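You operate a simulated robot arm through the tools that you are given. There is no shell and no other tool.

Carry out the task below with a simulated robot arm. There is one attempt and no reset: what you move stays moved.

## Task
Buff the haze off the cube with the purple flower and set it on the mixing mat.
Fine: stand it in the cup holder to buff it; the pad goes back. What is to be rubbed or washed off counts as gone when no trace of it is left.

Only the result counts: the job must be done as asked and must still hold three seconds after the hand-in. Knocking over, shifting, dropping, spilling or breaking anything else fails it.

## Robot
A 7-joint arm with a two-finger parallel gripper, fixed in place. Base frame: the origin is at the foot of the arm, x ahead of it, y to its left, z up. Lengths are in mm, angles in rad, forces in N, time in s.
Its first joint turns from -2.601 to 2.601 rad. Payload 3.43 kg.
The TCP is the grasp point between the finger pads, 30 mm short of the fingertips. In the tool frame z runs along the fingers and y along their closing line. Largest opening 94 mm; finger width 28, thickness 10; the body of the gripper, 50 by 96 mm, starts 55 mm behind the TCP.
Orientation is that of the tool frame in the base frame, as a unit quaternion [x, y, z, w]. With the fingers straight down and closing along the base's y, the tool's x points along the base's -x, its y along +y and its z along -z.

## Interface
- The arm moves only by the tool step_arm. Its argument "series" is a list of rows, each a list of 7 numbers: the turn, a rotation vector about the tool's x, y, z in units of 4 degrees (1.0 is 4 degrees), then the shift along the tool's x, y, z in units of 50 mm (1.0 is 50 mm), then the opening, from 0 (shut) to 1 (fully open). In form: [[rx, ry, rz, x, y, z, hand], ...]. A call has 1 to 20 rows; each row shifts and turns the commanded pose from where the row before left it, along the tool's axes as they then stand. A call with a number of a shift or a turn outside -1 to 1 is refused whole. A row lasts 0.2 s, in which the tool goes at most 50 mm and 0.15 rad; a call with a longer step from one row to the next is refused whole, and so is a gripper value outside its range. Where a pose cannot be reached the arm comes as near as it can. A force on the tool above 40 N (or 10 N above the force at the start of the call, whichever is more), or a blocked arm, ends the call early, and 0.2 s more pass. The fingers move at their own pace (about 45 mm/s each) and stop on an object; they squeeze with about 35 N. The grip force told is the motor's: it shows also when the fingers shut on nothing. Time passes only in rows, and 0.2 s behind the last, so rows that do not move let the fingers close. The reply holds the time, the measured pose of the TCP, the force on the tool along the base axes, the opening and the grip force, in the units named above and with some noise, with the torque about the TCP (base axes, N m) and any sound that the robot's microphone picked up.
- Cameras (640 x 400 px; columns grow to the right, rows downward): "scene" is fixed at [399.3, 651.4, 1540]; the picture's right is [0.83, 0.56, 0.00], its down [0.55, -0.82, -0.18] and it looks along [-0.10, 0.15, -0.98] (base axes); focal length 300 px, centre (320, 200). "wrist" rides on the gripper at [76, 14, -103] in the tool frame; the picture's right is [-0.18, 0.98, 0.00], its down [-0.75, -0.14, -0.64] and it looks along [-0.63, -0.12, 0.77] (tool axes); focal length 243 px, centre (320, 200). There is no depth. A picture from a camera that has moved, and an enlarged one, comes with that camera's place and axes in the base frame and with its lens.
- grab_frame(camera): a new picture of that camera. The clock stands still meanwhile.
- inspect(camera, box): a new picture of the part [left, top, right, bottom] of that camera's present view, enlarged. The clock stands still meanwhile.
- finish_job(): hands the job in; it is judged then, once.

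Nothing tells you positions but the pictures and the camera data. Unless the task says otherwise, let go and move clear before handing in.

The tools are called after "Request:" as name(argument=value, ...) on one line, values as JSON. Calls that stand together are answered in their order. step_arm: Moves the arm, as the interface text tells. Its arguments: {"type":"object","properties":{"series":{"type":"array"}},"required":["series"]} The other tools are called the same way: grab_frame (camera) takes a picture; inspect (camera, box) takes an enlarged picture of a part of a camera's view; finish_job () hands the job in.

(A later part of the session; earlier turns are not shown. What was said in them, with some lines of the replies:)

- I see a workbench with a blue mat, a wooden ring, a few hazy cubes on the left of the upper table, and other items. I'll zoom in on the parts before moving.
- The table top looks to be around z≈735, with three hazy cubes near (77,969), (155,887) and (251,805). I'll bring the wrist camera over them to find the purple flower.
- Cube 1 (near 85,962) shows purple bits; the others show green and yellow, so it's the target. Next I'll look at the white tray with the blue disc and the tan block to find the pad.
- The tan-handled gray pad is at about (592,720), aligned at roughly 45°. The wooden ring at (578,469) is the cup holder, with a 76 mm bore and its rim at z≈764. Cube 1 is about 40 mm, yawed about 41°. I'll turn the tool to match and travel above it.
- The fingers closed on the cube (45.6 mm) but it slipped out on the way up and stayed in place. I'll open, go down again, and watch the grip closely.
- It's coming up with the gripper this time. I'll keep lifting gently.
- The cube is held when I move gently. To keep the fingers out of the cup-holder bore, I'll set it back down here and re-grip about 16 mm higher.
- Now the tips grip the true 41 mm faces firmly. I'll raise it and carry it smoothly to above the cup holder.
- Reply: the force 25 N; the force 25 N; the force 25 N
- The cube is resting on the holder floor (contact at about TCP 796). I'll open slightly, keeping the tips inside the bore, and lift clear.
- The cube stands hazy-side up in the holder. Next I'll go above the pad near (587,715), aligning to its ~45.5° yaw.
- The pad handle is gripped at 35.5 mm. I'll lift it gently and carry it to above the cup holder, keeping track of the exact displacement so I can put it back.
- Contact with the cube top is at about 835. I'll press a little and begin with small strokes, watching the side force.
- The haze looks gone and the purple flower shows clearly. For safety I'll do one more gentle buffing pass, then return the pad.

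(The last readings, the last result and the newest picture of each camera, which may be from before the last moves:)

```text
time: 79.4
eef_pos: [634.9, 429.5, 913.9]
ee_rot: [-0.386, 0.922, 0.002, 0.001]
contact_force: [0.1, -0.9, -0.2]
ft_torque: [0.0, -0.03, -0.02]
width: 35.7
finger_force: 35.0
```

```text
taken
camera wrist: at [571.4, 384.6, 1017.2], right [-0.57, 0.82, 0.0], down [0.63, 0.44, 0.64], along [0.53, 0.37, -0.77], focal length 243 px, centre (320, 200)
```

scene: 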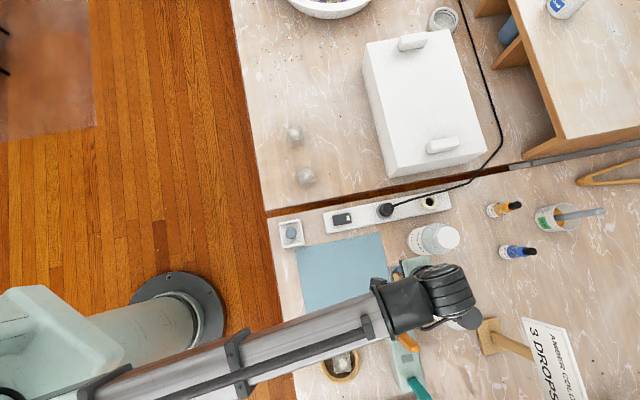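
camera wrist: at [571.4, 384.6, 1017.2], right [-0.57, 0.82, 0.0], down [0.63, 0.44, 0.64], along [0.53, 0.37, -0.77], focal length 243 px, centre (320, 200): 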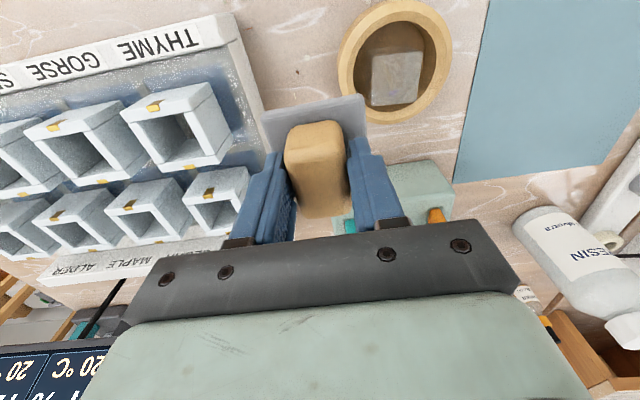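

Request:
inspect(camera="wrist", box=[350, 30, 440, 120])

Request:
inspect(camera="scene", box=[325, 338, 361, 378])

```text
4.44 times, centred on (395, 75) of wrist
camera zoom: at [571.4, 384.6, 1017.2], right [-0.57, 0.82, 0.0], down [0.63, 0.44, 0.64], along [0.53, 0.37, -0.77], focal length 1078 px, centre (-13, 756)
```

zoom: 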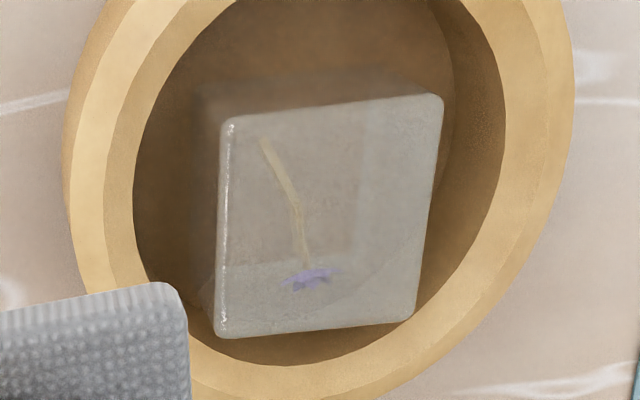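

```text
10.00 times, centred on (343, 358) of scene
camera zoom: at [399.3, 651.4, 1540.0], right [0.83, 0.56, 0.0], down [0.55, -0.82, -0.18], along [-0.1, 0.15, -0.98], focal length 2996 px, centre (90, -1380)
```

zoom: 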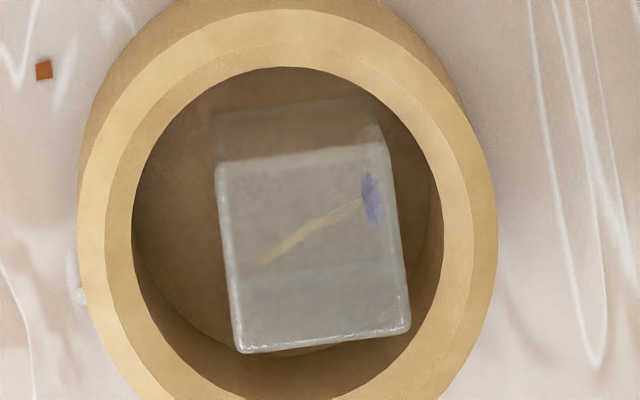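

The cube's top face is clean from both views. I'll carry the pad back to its spot by reversing the tracked displacement, swinging clear of the tool block.

Request:
step_arm(series=[[0, 0, 0, -0.141, 0.457, 0, 0], [0, 0, 0, -0.141, 0.457, 0, 0], [0, 0, 0, -0.141, 0.457, 0, 0], [0, 0, 0, -0.141, 0.457, 0, 0], [0, 0, 0, -0.141, 0.457, 0, 0], [0, 0, 0, -0.141, 0.457, 0, 0], [0, 0, 0, -0.141, 0.457, 0, 0], [0, 0, 0, -0.141, 0.458, 0, 0], [0, 0, 0, -0.3687, 0.1678, 0, 0], [0, 0, 0, -0.3687, 0.1678, 0, 0], [0, 0, 0, -0.3687, 0.1678, 0, 0], [0, 0, 0, -0.3687, 0.1678, 0, 0], [0, 0, 0, -0.3687, 0.1678, 0, 0], [0, 0, 0, -0.3685, 0.168, 0, 0], [0, 0, 0, 0, 0, 0.4, 0], [0, 0, 0, 0, 0, 0.5, 0], [0, 0, 0, 0, 0, 0.5, 0], [0, 0, 0, 0, 0, 0.4, 0], [0, 0, 0, 0, 0, 0.3, 0], [0, 0, 0, 0, 0, 0, 0]])

Request:
inspect(camera="wrist", box=[220, 80, 420, 210])

Request:
grab_frame(camera="scene")

```text
time: 83.6
eef_pos: [586.4, 712.4, 811.6]
ee_rot: [-0.386, 0.923, 0.001, 0.001]
contact_force: [0.4, 0.5, -0.1]
ft_torque: [-0.01, 0.0, 0.01]
width: 35.4
finger_force: 35.2
```

```text
3.08 times, centred on (320, 145) of wrist
camera zoom: at [523.2, 667.4, 913.7], right [-0.57, 0.82, 0.0], down [0.63, 0.44, 0.64], along [0.53, 0.37, -0.77], focal length 746 px, centre (320, 369)
```

zoom: 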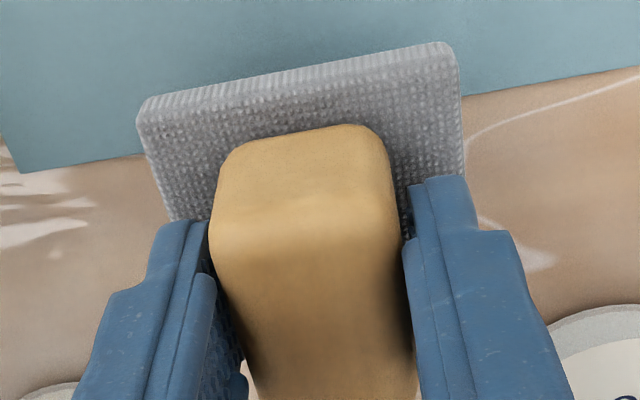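

```text
taken
```

scene: 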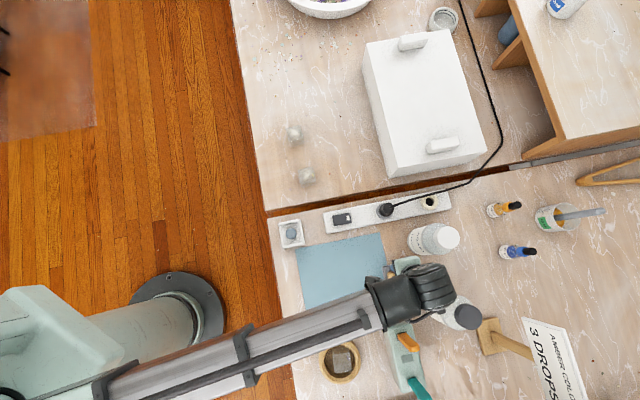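

Request:
step_arm(series=[[0, 0, 0, 0, 0, 0.18, 0], [0, 0, 0, 0, 0, 0.12, 0], [0, 0, 0, 0, 0, 0.06, 0], [0, 0, 0, 0, 0, 0.03, 0], [0, 0, 0, 0, 0, 0, 0]])

Request:
inspect(camera="wrist", box=[220, 80, 420, 210])

Request:
step_arm(series=[[0, 0, 0, 0, 0, 0.02, 0], [0, 0, 0, 0, 0, 0, 0]])

```text
time: 84.8
eef_pos: [588.2, 713.5, 790.1]
ee_rot: [-0.385, 0.923, 0.001, 0.001]
contact_force: [-0.4, -0.6, -0.3]
ft_torque: [0.01, 0.0, 0.0]
width: 35.6
finger_force: 34.9
```

```text
3.08 times, centred on (320, 145) of wrist
camera zoom: at [523.4, 668.2, 893.5], right [-0.57, 0.82, 0.0], down [0.63, 0.44, 0.64], along [0.53, 0.37, -0.77], focal length 746 px, centre (320, 369)
```

zoom: 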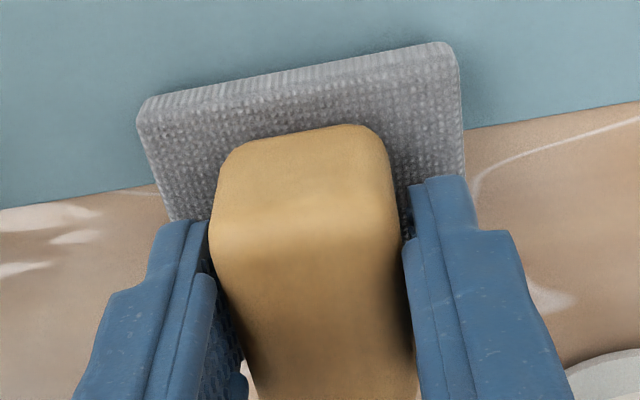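

```text
time: 85.4
eef_pos: [587.7, 713.0, 789.4]
ee_rot: [-0.386, 0.922, 0.001, 0.001]
contact_force: [0.3, 0.9, -0.3]
ft_torque: [0.0, -0.06, -0.01]
width: 35.8
finger_force: 34.9
```

Request:
step_arm(series=[[0, 0, 0, 0, 0, 0.015, 0], [0, 0, 0, 0, 0, 0, 0]])

```text
time: 86.0
eef_pos: [587.4, 713.2, 789.1]
ee_rot: [-0.386, 0.922, 0.002, 0.001]
contact_force: [-2.1, 0.3, 8.6]
ft_torque: [-0.06, 0.13, -0.02]
width: 35.8
finger_force: 35.1
```

The pad is back down on its spot. I'll release it and rise clear.

Request:
step_arm(series=[[0, 0, 0, 0, 0, -0.01, 0], [0, 0, 0, 0, 0, 0, 0.45], [0, 0, 0, 0, 0, 0, 0.6], [0, 0, 0, 0, 0, 0, 0.75], [0, 0, 0, 0, 0, 0, 0.75], [0, 0, 0, 0, 0, -0.2, 0.75], [0, 0, 0, 0, 0, -0.5, 0.9], [0, 0, 0, 0, 0, -0.7, 1], [0, 0, 0, 0, 0, -0.7, 1], [0, 0, 0, 0, 0, 0, 1]])

Request:
grab_frame(camera="wrist")

Request:
inspect(camera="scene", box=[350, 220, 490, 330])

```text
time: 88.2
eef_pos: [586.1, 712.1, 894.0]
ee_rot: [-0.386, 0.923, 0.001, 0.001]
contact_force: [-0.4, 0.0, 0.5]
ft_torque: [0.01, 0.0, -0.02]
width: 94.1
finger_force: 0.1
```

```text
taken
camera wrist: at [522.3, 667.9, 996.2], right [-0.57, 0.82, 0.0], down [0.63, 0.44, 0.64], along [0.53, 0.37, -0.77], focal length 243 px, centre (320, 200)
```

wrist: 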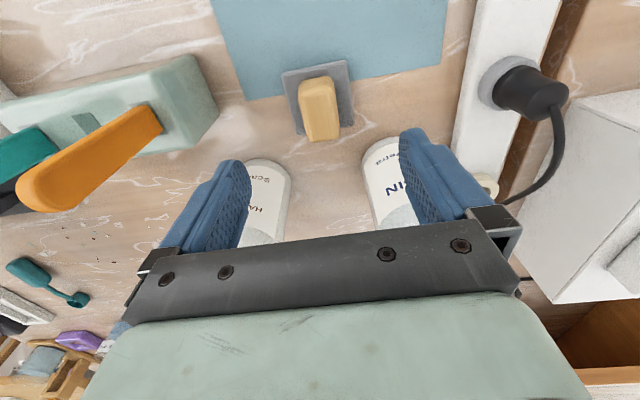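

```text
3.64 times, centred on (420, 275) of scene
camera zoom: at [399.3, 651.4, 1540.0], right [0.83, 0.56, 0.0], down [0.55, -0.82, -0.18], along [-0.1, 0.15, -0.98], focal length 1089 px, centre (-44, -73)
```

zoom: 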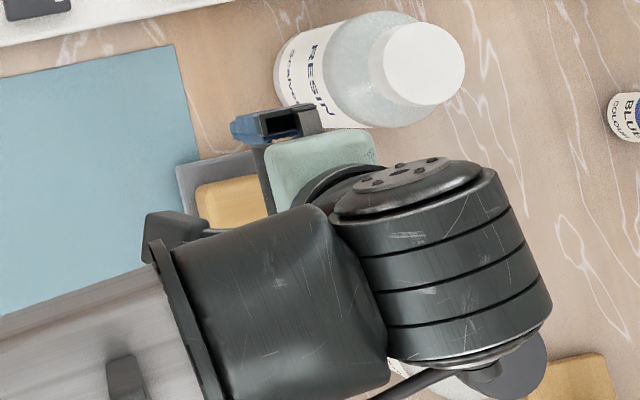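

Request:
step_arm(series=[[0, 0, 0.6, 0, 0, 0, 1], [0, 0, 0.55, 0, 0, 0, 1], [0, 0, 0, 0.435, -0.253, 0, 1], [0, 0, 0, 0.435, -0.253, 0, 1], [0, 0, 0, 0.435, -0.253, 0, 1], [0, 0, 0, 0.435, -0.253, 0, 1], [0, 0, 0, 0.435, -0.253, 0, 1], [0, 0, 0, 0.205, -0.452, 0, 1], [0, 0, 0, 0.205, -0.452, 0, 1], [0, 0, 0, 0.205, -0.452, 0, 1], [0, 0, 0, 0.205, -0.452, 0, 1], [0, 0, 0, 0.205, -0.452, 0, 1], [0, 0, 0, 0, 0, 0, 1]])

Request:
inspect(camera="wrist", box=[240, 30, 420, 200])

Request:
inspect(camera="scene", box=[370, 250, 420, 300])

```text
time: 91.0
eef_pos: [580.8, 475.0, 895.7]
ee_rot: [-0.349, 0.937, 0.001, -0.001]
contact_force: [-1.2, -1.1, 0.5]
ft_torque: [0.04, 0.04, 0.01]
width: 93.7
finger_force: 0.0
```

```text
2.35 times, centred on (330, 115) of wrist
camera zoom: at [513.0, 434.3, 998.2], right [-0.5, 0.86, 0.0], down [0.66, 0.38, 0.64], along [0.56, 0.32, -0.77], focal length 571 px, centre (296, 400)
```

zoom: 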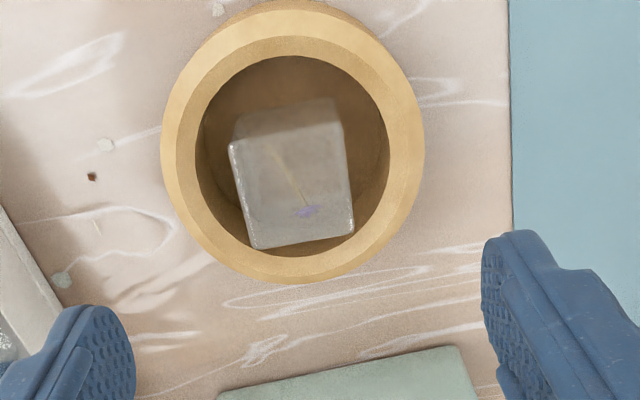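

```text
8.00 times, centred on (395, 275) of scene
camera zoom: at [399.3, 651.4, 1540.0], right [0.83, 0.56, 0.0], down [0.55, -0.82, -0.18], along [-0.1, 0.15, -0.98], focal length 2397 px, centre (-280, -400)
```

zoom: 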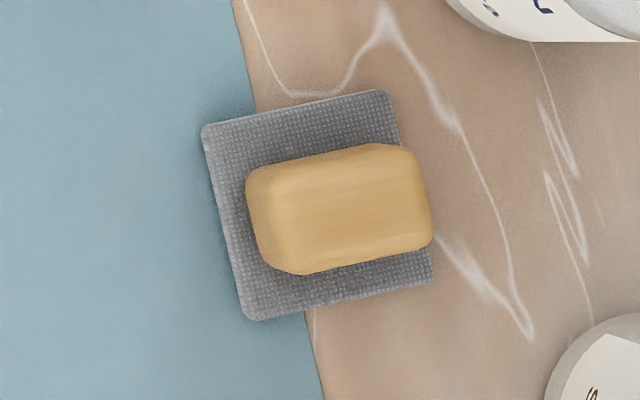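

Request:
step_arm(series=[[0, 0, 0, 0.07, -0.01, 0, 0.65], [0, 0, 0, 0, 0, 0.4, 0.65], [0, 0, 0, 0, 0, 0.5, 0.65], [0, 0, 0, 0, 0, 0.5, 0.65], [0, 0, 0, 0, 0, 0.3, 0.65], [0, 0, 0, 0, 0, 0, 0.65]])

Request:
inspect(camera="wrist", box=[220, 60, 420, 210])

```text
time: 92.4
eef_pos: [578.2, 471.2, 808.1]
ee_rot: [-0.348, 0.937, 0.001, 0.0]
contact_force: [-0.3, -0.1, 0.1]
ft_torque: [0.02, -0.01, 0.01]
width: 61.1
finger_force: 0.1
```

```text
2.67 times, centred on (320, 135) of wrist
camera zoom: at [511.1, 432.5, 911.8], right [-0.5, 0.86, 0.0], down [0.66, 0.38, 0.64], along [0.56, 0.32, -0.77], focal length 647 px, centre (320, 373)
```

zoom: 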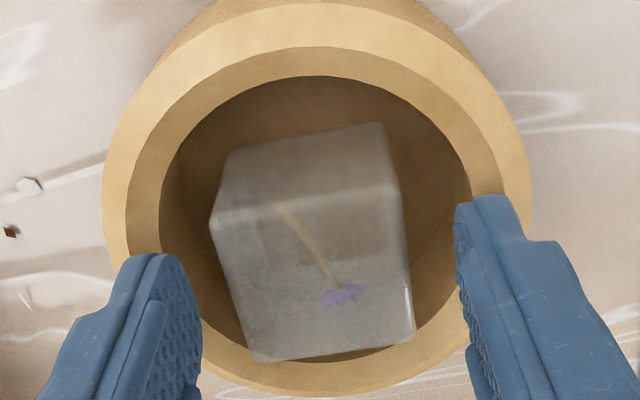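

Request:
step_arm(series=[[0, 0, 0, 0, 0, 0.12, 0.65], [0, 0, 0, 0, 0, 0.1, 0.65], [0, 0, 0, 0, 0, 0, 0.5], [0, 0, 0, 0, 0, 0, 0.4], [0, 0, 0, 0, 0, 0, 0], [0, 0, 0, 0, 0, 0, 0], [0, 0, 0, 0, 0, 0, 0]])

Request:
inspect(camera="wrist", box=[220, 60, 420, 210])

```text
time: 93.0
eef_pos: [577.2, 471.8, 803.6]
ee_rot: [-0.349, 0.937, 0.002, 0.002]
contact_force: [-3.9, -1.6, 14.0]
ft_torque: [-0.35, 0.07, -0.11]
width: 61.0
finger_force: 0.0
stopped in row 2: the force on the tool passed its limit at 52 N (the readings are from after the stop); the commanded pose is now the measured one
```

```text
2.67 times, centred on (320, 135) of wrist
camera zoom: at [510.8, 432.2, 906.6], right [-0.5, 0.86, 0.0], down [0.66, 0.38, 0.65], along [0.56, 0.33, -0.76], focal length 647 px, centre (320, 373)
```

zoom: 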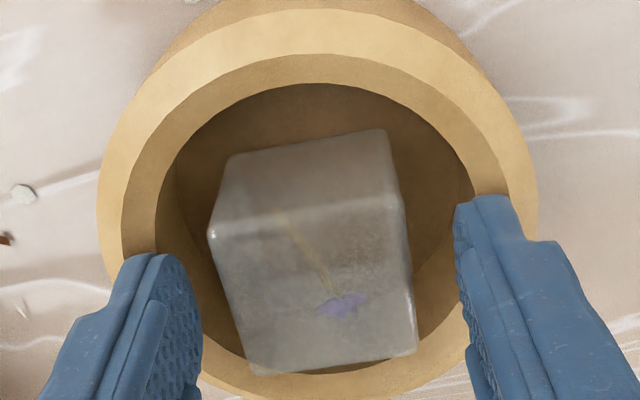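

A fingertip touched the holder rim, which is a bit higher than I estimated (~773). I'll rise, narrow the opening, and check that the ring hasn't moved.

Request:
step_arm(series=[[0, 0, 0, 0, 0, -0.1, 0.65], [0, 0, 0, 0, 0, -0.1, 0.65], [0, 0, 0, 0, 0, 0, 0.52], [0, 0, 0, 0, 0, 0, 0.52], [0, 0, 0, 0, 0, 0, 0.52]])

Request:
inspect(camera="wrist", box=[220, 60, 420, 210])

Request:
inspect(camera="scene", box=[300, 320, 400, 400])

```text
time: 94.2
eef_pos: [580.0, 473.4, 813.0]
ee_rot: [-0.349, 0.937, 0.0, 0.003]
contact_force: [0.1, 0.2, -0.5]
ft_torque: [0.0, 0.02, -0.01]
width: 48.9
finger_force: 0.1
```

```text
2.67 times, centred on (320, 135) of wrist
camera zoom: at [512.0, 433.0, 916.1], right [-0.5, 0.86, 0.0], down [0.66, 0.38, 0.65], along [0.56, 0.33, -0.76], focal length 647 px, centre (320, 373)
```

zoom: 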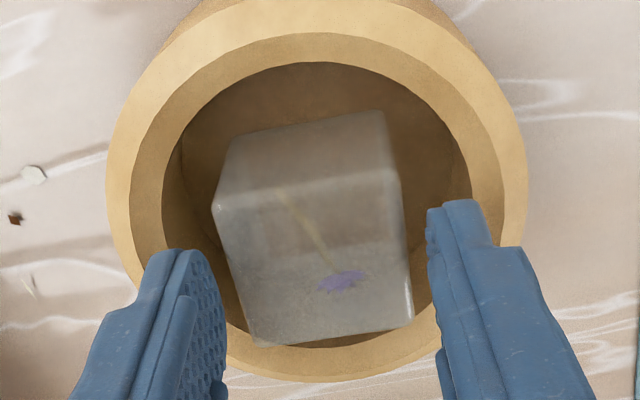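

```text
5.00 times, centred on (350, 360) of scene
camera zoom: at [399.3, 651.4, 1540.0], right [0.83, 0.56, 0.0], down [0.55, -0.82, -0.18], along [-0.1, 0.15, -0.98], focal length 1498 px, centre (170, -600)
```

zoom: 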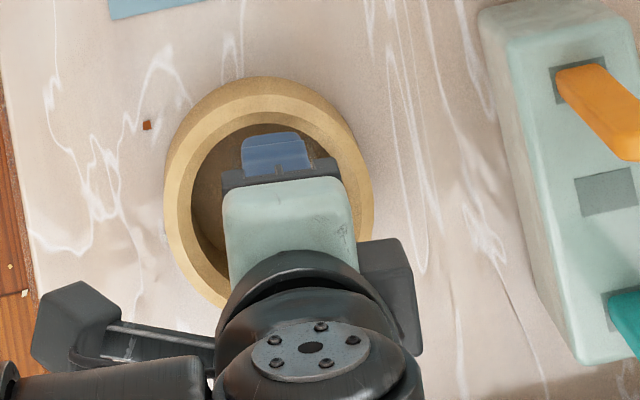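

Request:
step_arm(series=[[0, 0, 0, 0.03, 0, 0.1, 0.52], [0, 0, 0, 0, 0, 0.08, 0.52], [0, 0, 0, 0, 0, 0.05, 0.52], [0, 0, 0, 0, 0, 0.04, 0.52], [0, 0, 0, 0, 0, 0, 0.52]])

Request:
inspect(camera="wrist", box=[220, 60, 420, 210])

```text
time: 95.4
eef_pos: [578.6, 471.1, 798.7]
ee_rot: [-0.35, 0.937, 0.002, 0.002]
contact_force: [-0.3, 1.2, 0.1]
ft_torque: [-0.01, 0.0, 0.01]
width: 48.8
finger_force: 0.0
```

```text
2.67 times, centred on (320, 135) of wrist
camera zoom: at [510.4, 432.0, 901.8], right [-0.5, 0.86, 0.0], down [0.66, 0.38, 0.65], along [0.56, 0.33, -0.76], focal length 647 px, centre (320, 373)
```

zoom: 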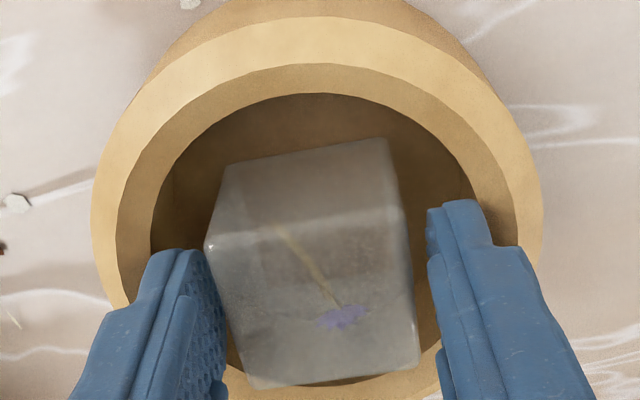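

Request:
step_arm(series=[[0, 0, 0, 0, 0, 0, 0.45], [0, 0, 0, 0, 0, 0, 0], [0, 0, 0, 0, 0, 0, 0], [0, 0, 0, 0, 0, 0, 0]])

Request:
step_arm(series=[[0, 0, 0, 0, 0, -0.04, 0], [0, 0, 0, 0, 0, -0.06, 0], [0, 0, 0, 0, 0, -0.1, 0], [0, 0, 0, 0, 0, -0.15, 0], [0, 0, 0, 0, 0, -0.2, 0], [0, 0, 0, 0, 0, -0.3, 0], [0, 0, 0, 0, 0, -0.3, 0], [0, 0, 0, 0, 0, -0.2, 0], [0, 0, 0, 0, 0, -0.1, 0], [0, 0, 0, 0, 0, 0, 0]])

Request:
inspect(camera="wrist", box=[220, 60, 420, 210])

Request:
inspect(camera="scene", box=[300, 320, 400, 400])

```text
time: 96.4
eef_pos: [578.1, 472.0, 799.3]
ee_rot: [-0.349, 0.937, 0.0, 0.003]
contact_force: [-0.3, 0.1, 0.3]
ft_torque: [-0.01, -0.01, 0.0]
width: 41.1
finger_force: 35.0
```

```text
time: 98.6
eef_pos: [577.2, 471.7, 872.0]
ee_rot: [-0.348, 0.938, 0.001, 0.003]
contact_force: [-0.2, -0.5, -0.4]
ft_torque: [0.0, 0.03, 0.02]
width: 41.1
finger_force: 35.1
```

```text
2.67 times, centred on (320, 135) of wrist
camera zoom: at [509.7, 431.7, 975.3], right [-0.5, 0.86, 0.0], down [0.66, 0.38, 0.65], along [0.56, 0.33, -0.76], focal length 647 px, centre (320, 373)
```

zoom: 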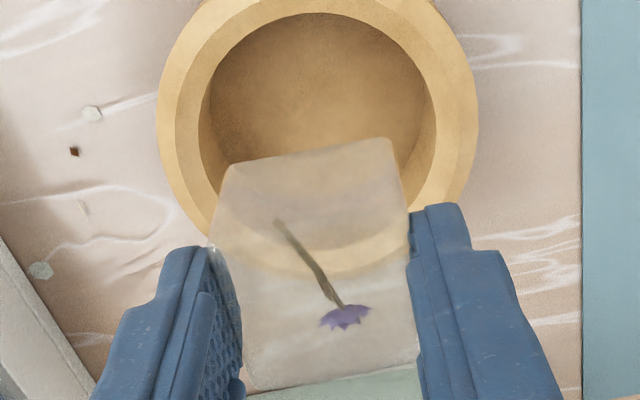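

```text
5.00 times, centred on (350, 360) of scene
camera zoom: at [399.3, 651.4, 1540.0], right [0.83, 0.56, 0.0], down [0.55, -0.82, -0.18], along [-0.1, 0.15, -0.98], focal length 1498 px, centre (170, -600)
```

zoom: 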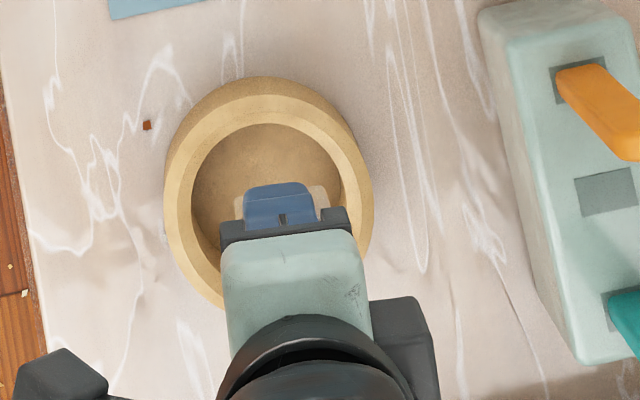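

The cube is lifted, clear, with the flower visible. I'll carry it over to the middle of the mixing mat.

Request:
step_arm(series=[[0, 0, 0, -0.05, 0.2, 0, 0], [0, 0, 0, -0.0873, 0.4, 0, 0], [0, 0, 0, -0.0873, 0.42, 0, 0], [0, 0, 0, -0.0873, 0.42, 0, 0], [0, 0, 0, -0.0873, 0.42, 0, 0], [0, 0, 0, -0.0873, 0.42, 0, 0], [0, 0, 0, -0.0873, 0.42, 0, 0], [0, 0, 0, -0.0873, 0.42, 0, 0], [0, 0, 0, -0.0873, 0.42, 0, 0], [0, 0, 0, -0.08, 0.3, 0, 0], [0, 0, 0, 0, 0, 0.2, 0], [0, 0, 0, 0, 0, 0.3, 0], [0, 0, 0, 0, 0, 0.3, 0], [0, 0, 0, 0, 0, 0.3, 0], [0, 0, 0, 0, 0, 0.15, 0], [0, 0, 0, 0, 0, 0, 0]])

Request:
grab_frame(camera="wrist")

Request:
grab_frame(camera="scene")

```text
time: 102.0
eef_pos: [485.0, 643.9, 809.1]
ee_rot: [-0.349, 0.937, 0.001, 0.003]
contact_force: [-0.2, 0.5, -0.2]
ft_torque: [0.01, 0.01, 0.01]
width: 41.3
finger_force: 34.8
```

```text
taken
camera wrist: at [417.0, 603.7, 911.9], right [-0.5, 0.86, 0.0], down [0.66, 0.38, 0.65], along [0.56, 0.33, -0.76], focal length 243 px, centre (320, 200)
```

wrist: 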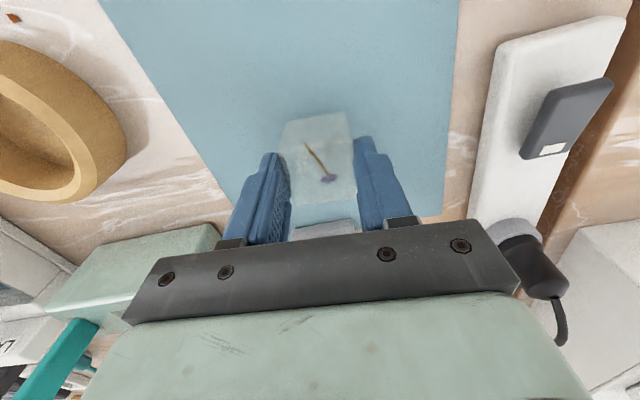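

```text
taken
```

scene: 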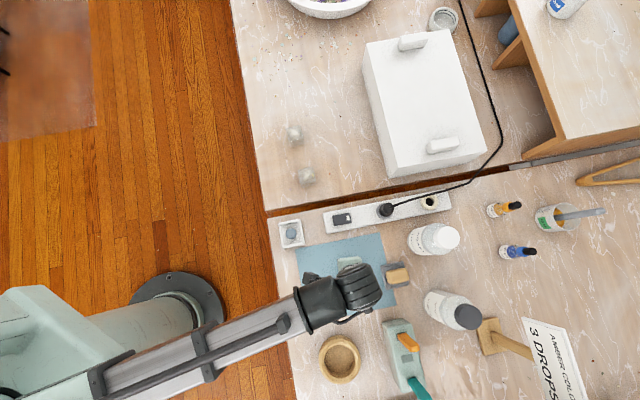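

Request:
step_arm(series=[[0, 0, 0, 0, 0, 0.1, 0], [0, 0, 0, 0, 0, 0.05, 0], [0, 0, 0, 0, 0, 0, 0]])

Request:
step_arm(series=[[0, 0, 0, 0, 0, 0.03, 0], [0, 0, 0, 0, 0, 0, 0]])

```text
time: 102.8
eef_pos: [483.5, 643.4, 802.2]
ee_rot: [-0.348, 0.937, 0.001, 0.003]
contact_force: [0.0, 0.6, -0.8]
ft_torque: [0.01, 0.01, 0.02]
width: 41.0
finger_force: 35.2
```

```text
time: 103.4
eef_pos: [483.7, 643.9, 801.2]
ee_rot: [-0.349, 0.937, 0.0, 0.002]
contact_force: [-0.3, -0.6, -1.7]
ft_torque: [0.03, 0.01, 0.01]
width: 40.9
finger_force: 34.9
```

Request:
step_arm(series=[[0, 0, 0, 0, 0, 0.03, 0], [0, 0, 0, 0, 0, 0.02, 0], [0, 0, 0, 0, 0, 0, 0]])

```text
time: 104.2
eef_pos: [484.0, 644.2, 796.5]
ee_rot: [-0.349, 0.937, 0.001, 0.003]
contact_force: [0.7, -0.3, -1.7]
ft_torque: [-0.02, -0.01, 0.0]
width: 41.0
finger_force: 35.1
```

Request:
step_arm(series=[[0, 0, 0, 0, 0, 0.02, 0], [0, 0, 0, 0, 0, 0, 0]])

```text
time: 104.8
eef_pos: [482.5, 643.4, 797.6]
ee_rot: [-0.349, 0.937, 0.001, 0.003]
contact_force: [-0.3, -0.1, -0.6]
ft_torque: [0.01, 0.0, 0.0]
width: 40.9
finger_force: 34.3
```

Request:
step_arm(series=[[0, 0, 0, 0, 0, 0.02, 0], [0, 0, 0, 0, 0, 0, 0]])

```text
time: 105.4
eef_pos: [483.8, 643.4, 796.7]
ee_rot: [-0.348, 0.937, 0.002, 0.003]
contact_force: [-1.2, -1.1, 4.5]
ft_torque: [-0.05, -0.02, 0.03]
width: 40.9
finger_force: 35.0
```

Contact with the mat is felt. I'll release gently, rise, and check everything.

Request:
step_arm(series=[[0, 0, 0, 0, 0, 0, 0.46], [0, 0, 0, 0, 0, 0, 0.55], [0, 0, 0, 0, 0, 0, 0.7], [0, 0, 0, 0, 0, 0, 0.7], [0, 0, 0, 0, 0, -0.2, 0.7], [0, 0, 0, 0, 0, -0.5, 0.8], [0, 0, 0, 0, 0, -0.7, 1], [0, 0, 0, 0, 0, -0.7, 1], [0, 0, 0, 0, 0, -0.5, 1], [0, 0, 0, 0.8, 0, -0.4, 1], [0, 0, 0, 0.8, 0, -0.4, 1], [0, 0, 0, 0.8, 0, -0.4, 1], [0, 0, 0, 0, 0, 0, 1]])

Request:
grab_frame(camera="scene")

Request:
grab_frame(camera="wrist")

Request:
inspect(camera="scene", box=[325, 255, 370, 300])

```text
time: 108.2
eef_pos: [394.1, 567.1, 985.6]
ee_rot: [-0.348, 0.937, 0.002, 0.002]
contact_force: [-0.3, 0.3, -0.6]
ft_torque: [0.01, -0.01, 0.02]
width: 94.1
finger_force: 0.0
```

```text
taken
```

scene: 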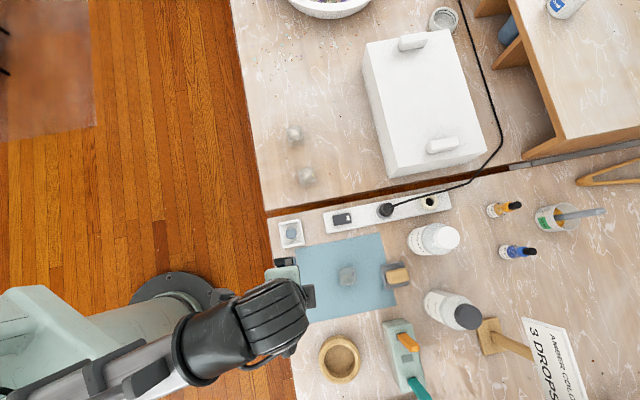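

```text
taken
camera wrist: at [325.6, 526.3, 1088.8], right [-0.5, 0.86, 0.0], down [0.66, 0.38, 0.65], along [0.56, 0.33, -0.76], focal length 243 px, centre (320, 200)
```

wrist: 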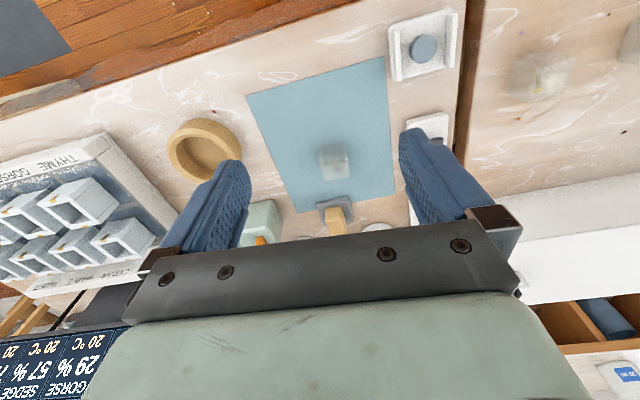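

```text
8.89 times, centred on (348, 278) of scene
camera zoom: at [399.3, 651.4, 1540.0], right [0.83, 0.56, 0.0], down [0.55, -0.82, -0.18], along [-0.1, 0.15, -0.98], focal length 2663 px, centre (76, -489)
```

zoom: 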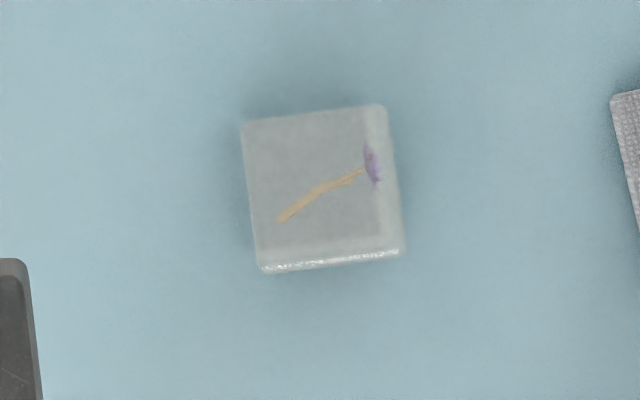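

Request:
inspect(camera="wrist", box=[300, 130, 370, 190])

Request:
inspect(camera="scene", box=[300, 310, 420, 400])

```text
6.67 times, centred on (335, 160) of wrist
camera zoom: at [325.6, 526.3, 1088.8], right [-0.5, 0.86, 0.0], down [0.66, 0.38, 0.65], along [0.56, 0.33, -0.76], focal length 1618 px, centre (220, 467)
```

zoom: 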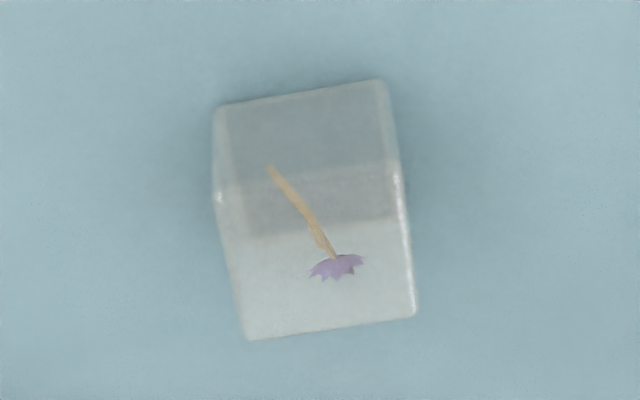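

```text
4.44 times, centred on (360, 355) of scene
camera zoom: at [399.3, 651.4, 1540.0], right [0.83, 0.56, 0.0], down [0.55, -0.82, -0.18], along [-0.1, 0.15, -0.98], focal length 1332 px, centre (142, -489)
```

zoom: 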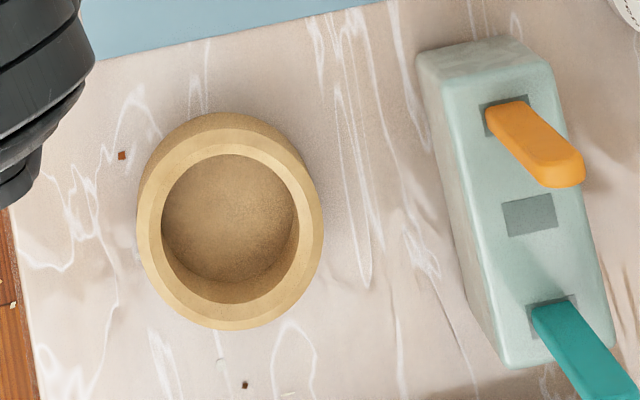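

The cube with the purple flower is clear and stands on the mixing mat. The pad is back on its spot, the cup holder is empty and hasn't shifted, and the arm is clear. I'm handing in now.

Request:
finish_job()

```text
The job is handed in.
```

I buffed the haze off the cube with the purple flower and set it near the middle of the mixing mat. The job is handed in. In close-ups from both cameras I could see no haze left, and the flower shows clearly.

- **Buffing:** I did two passes on the top face, the only face I saw haze on, while the cube stood in the wooden ring. I took that ring to be the cup holder.
- **Pad:** It is back within about 1 mm of where it was.
- **Slip:** The first time I lifted the cube it slid out of the fingers. I couldn't see it fall, but it ended up on its original spot.
- **Bump:** While picking the cube up from the holder, a fingertip pressed on the rim at 52 N. The holder had not shifted in the pictures afterwards.

I saw nothing else moved or knocked over.
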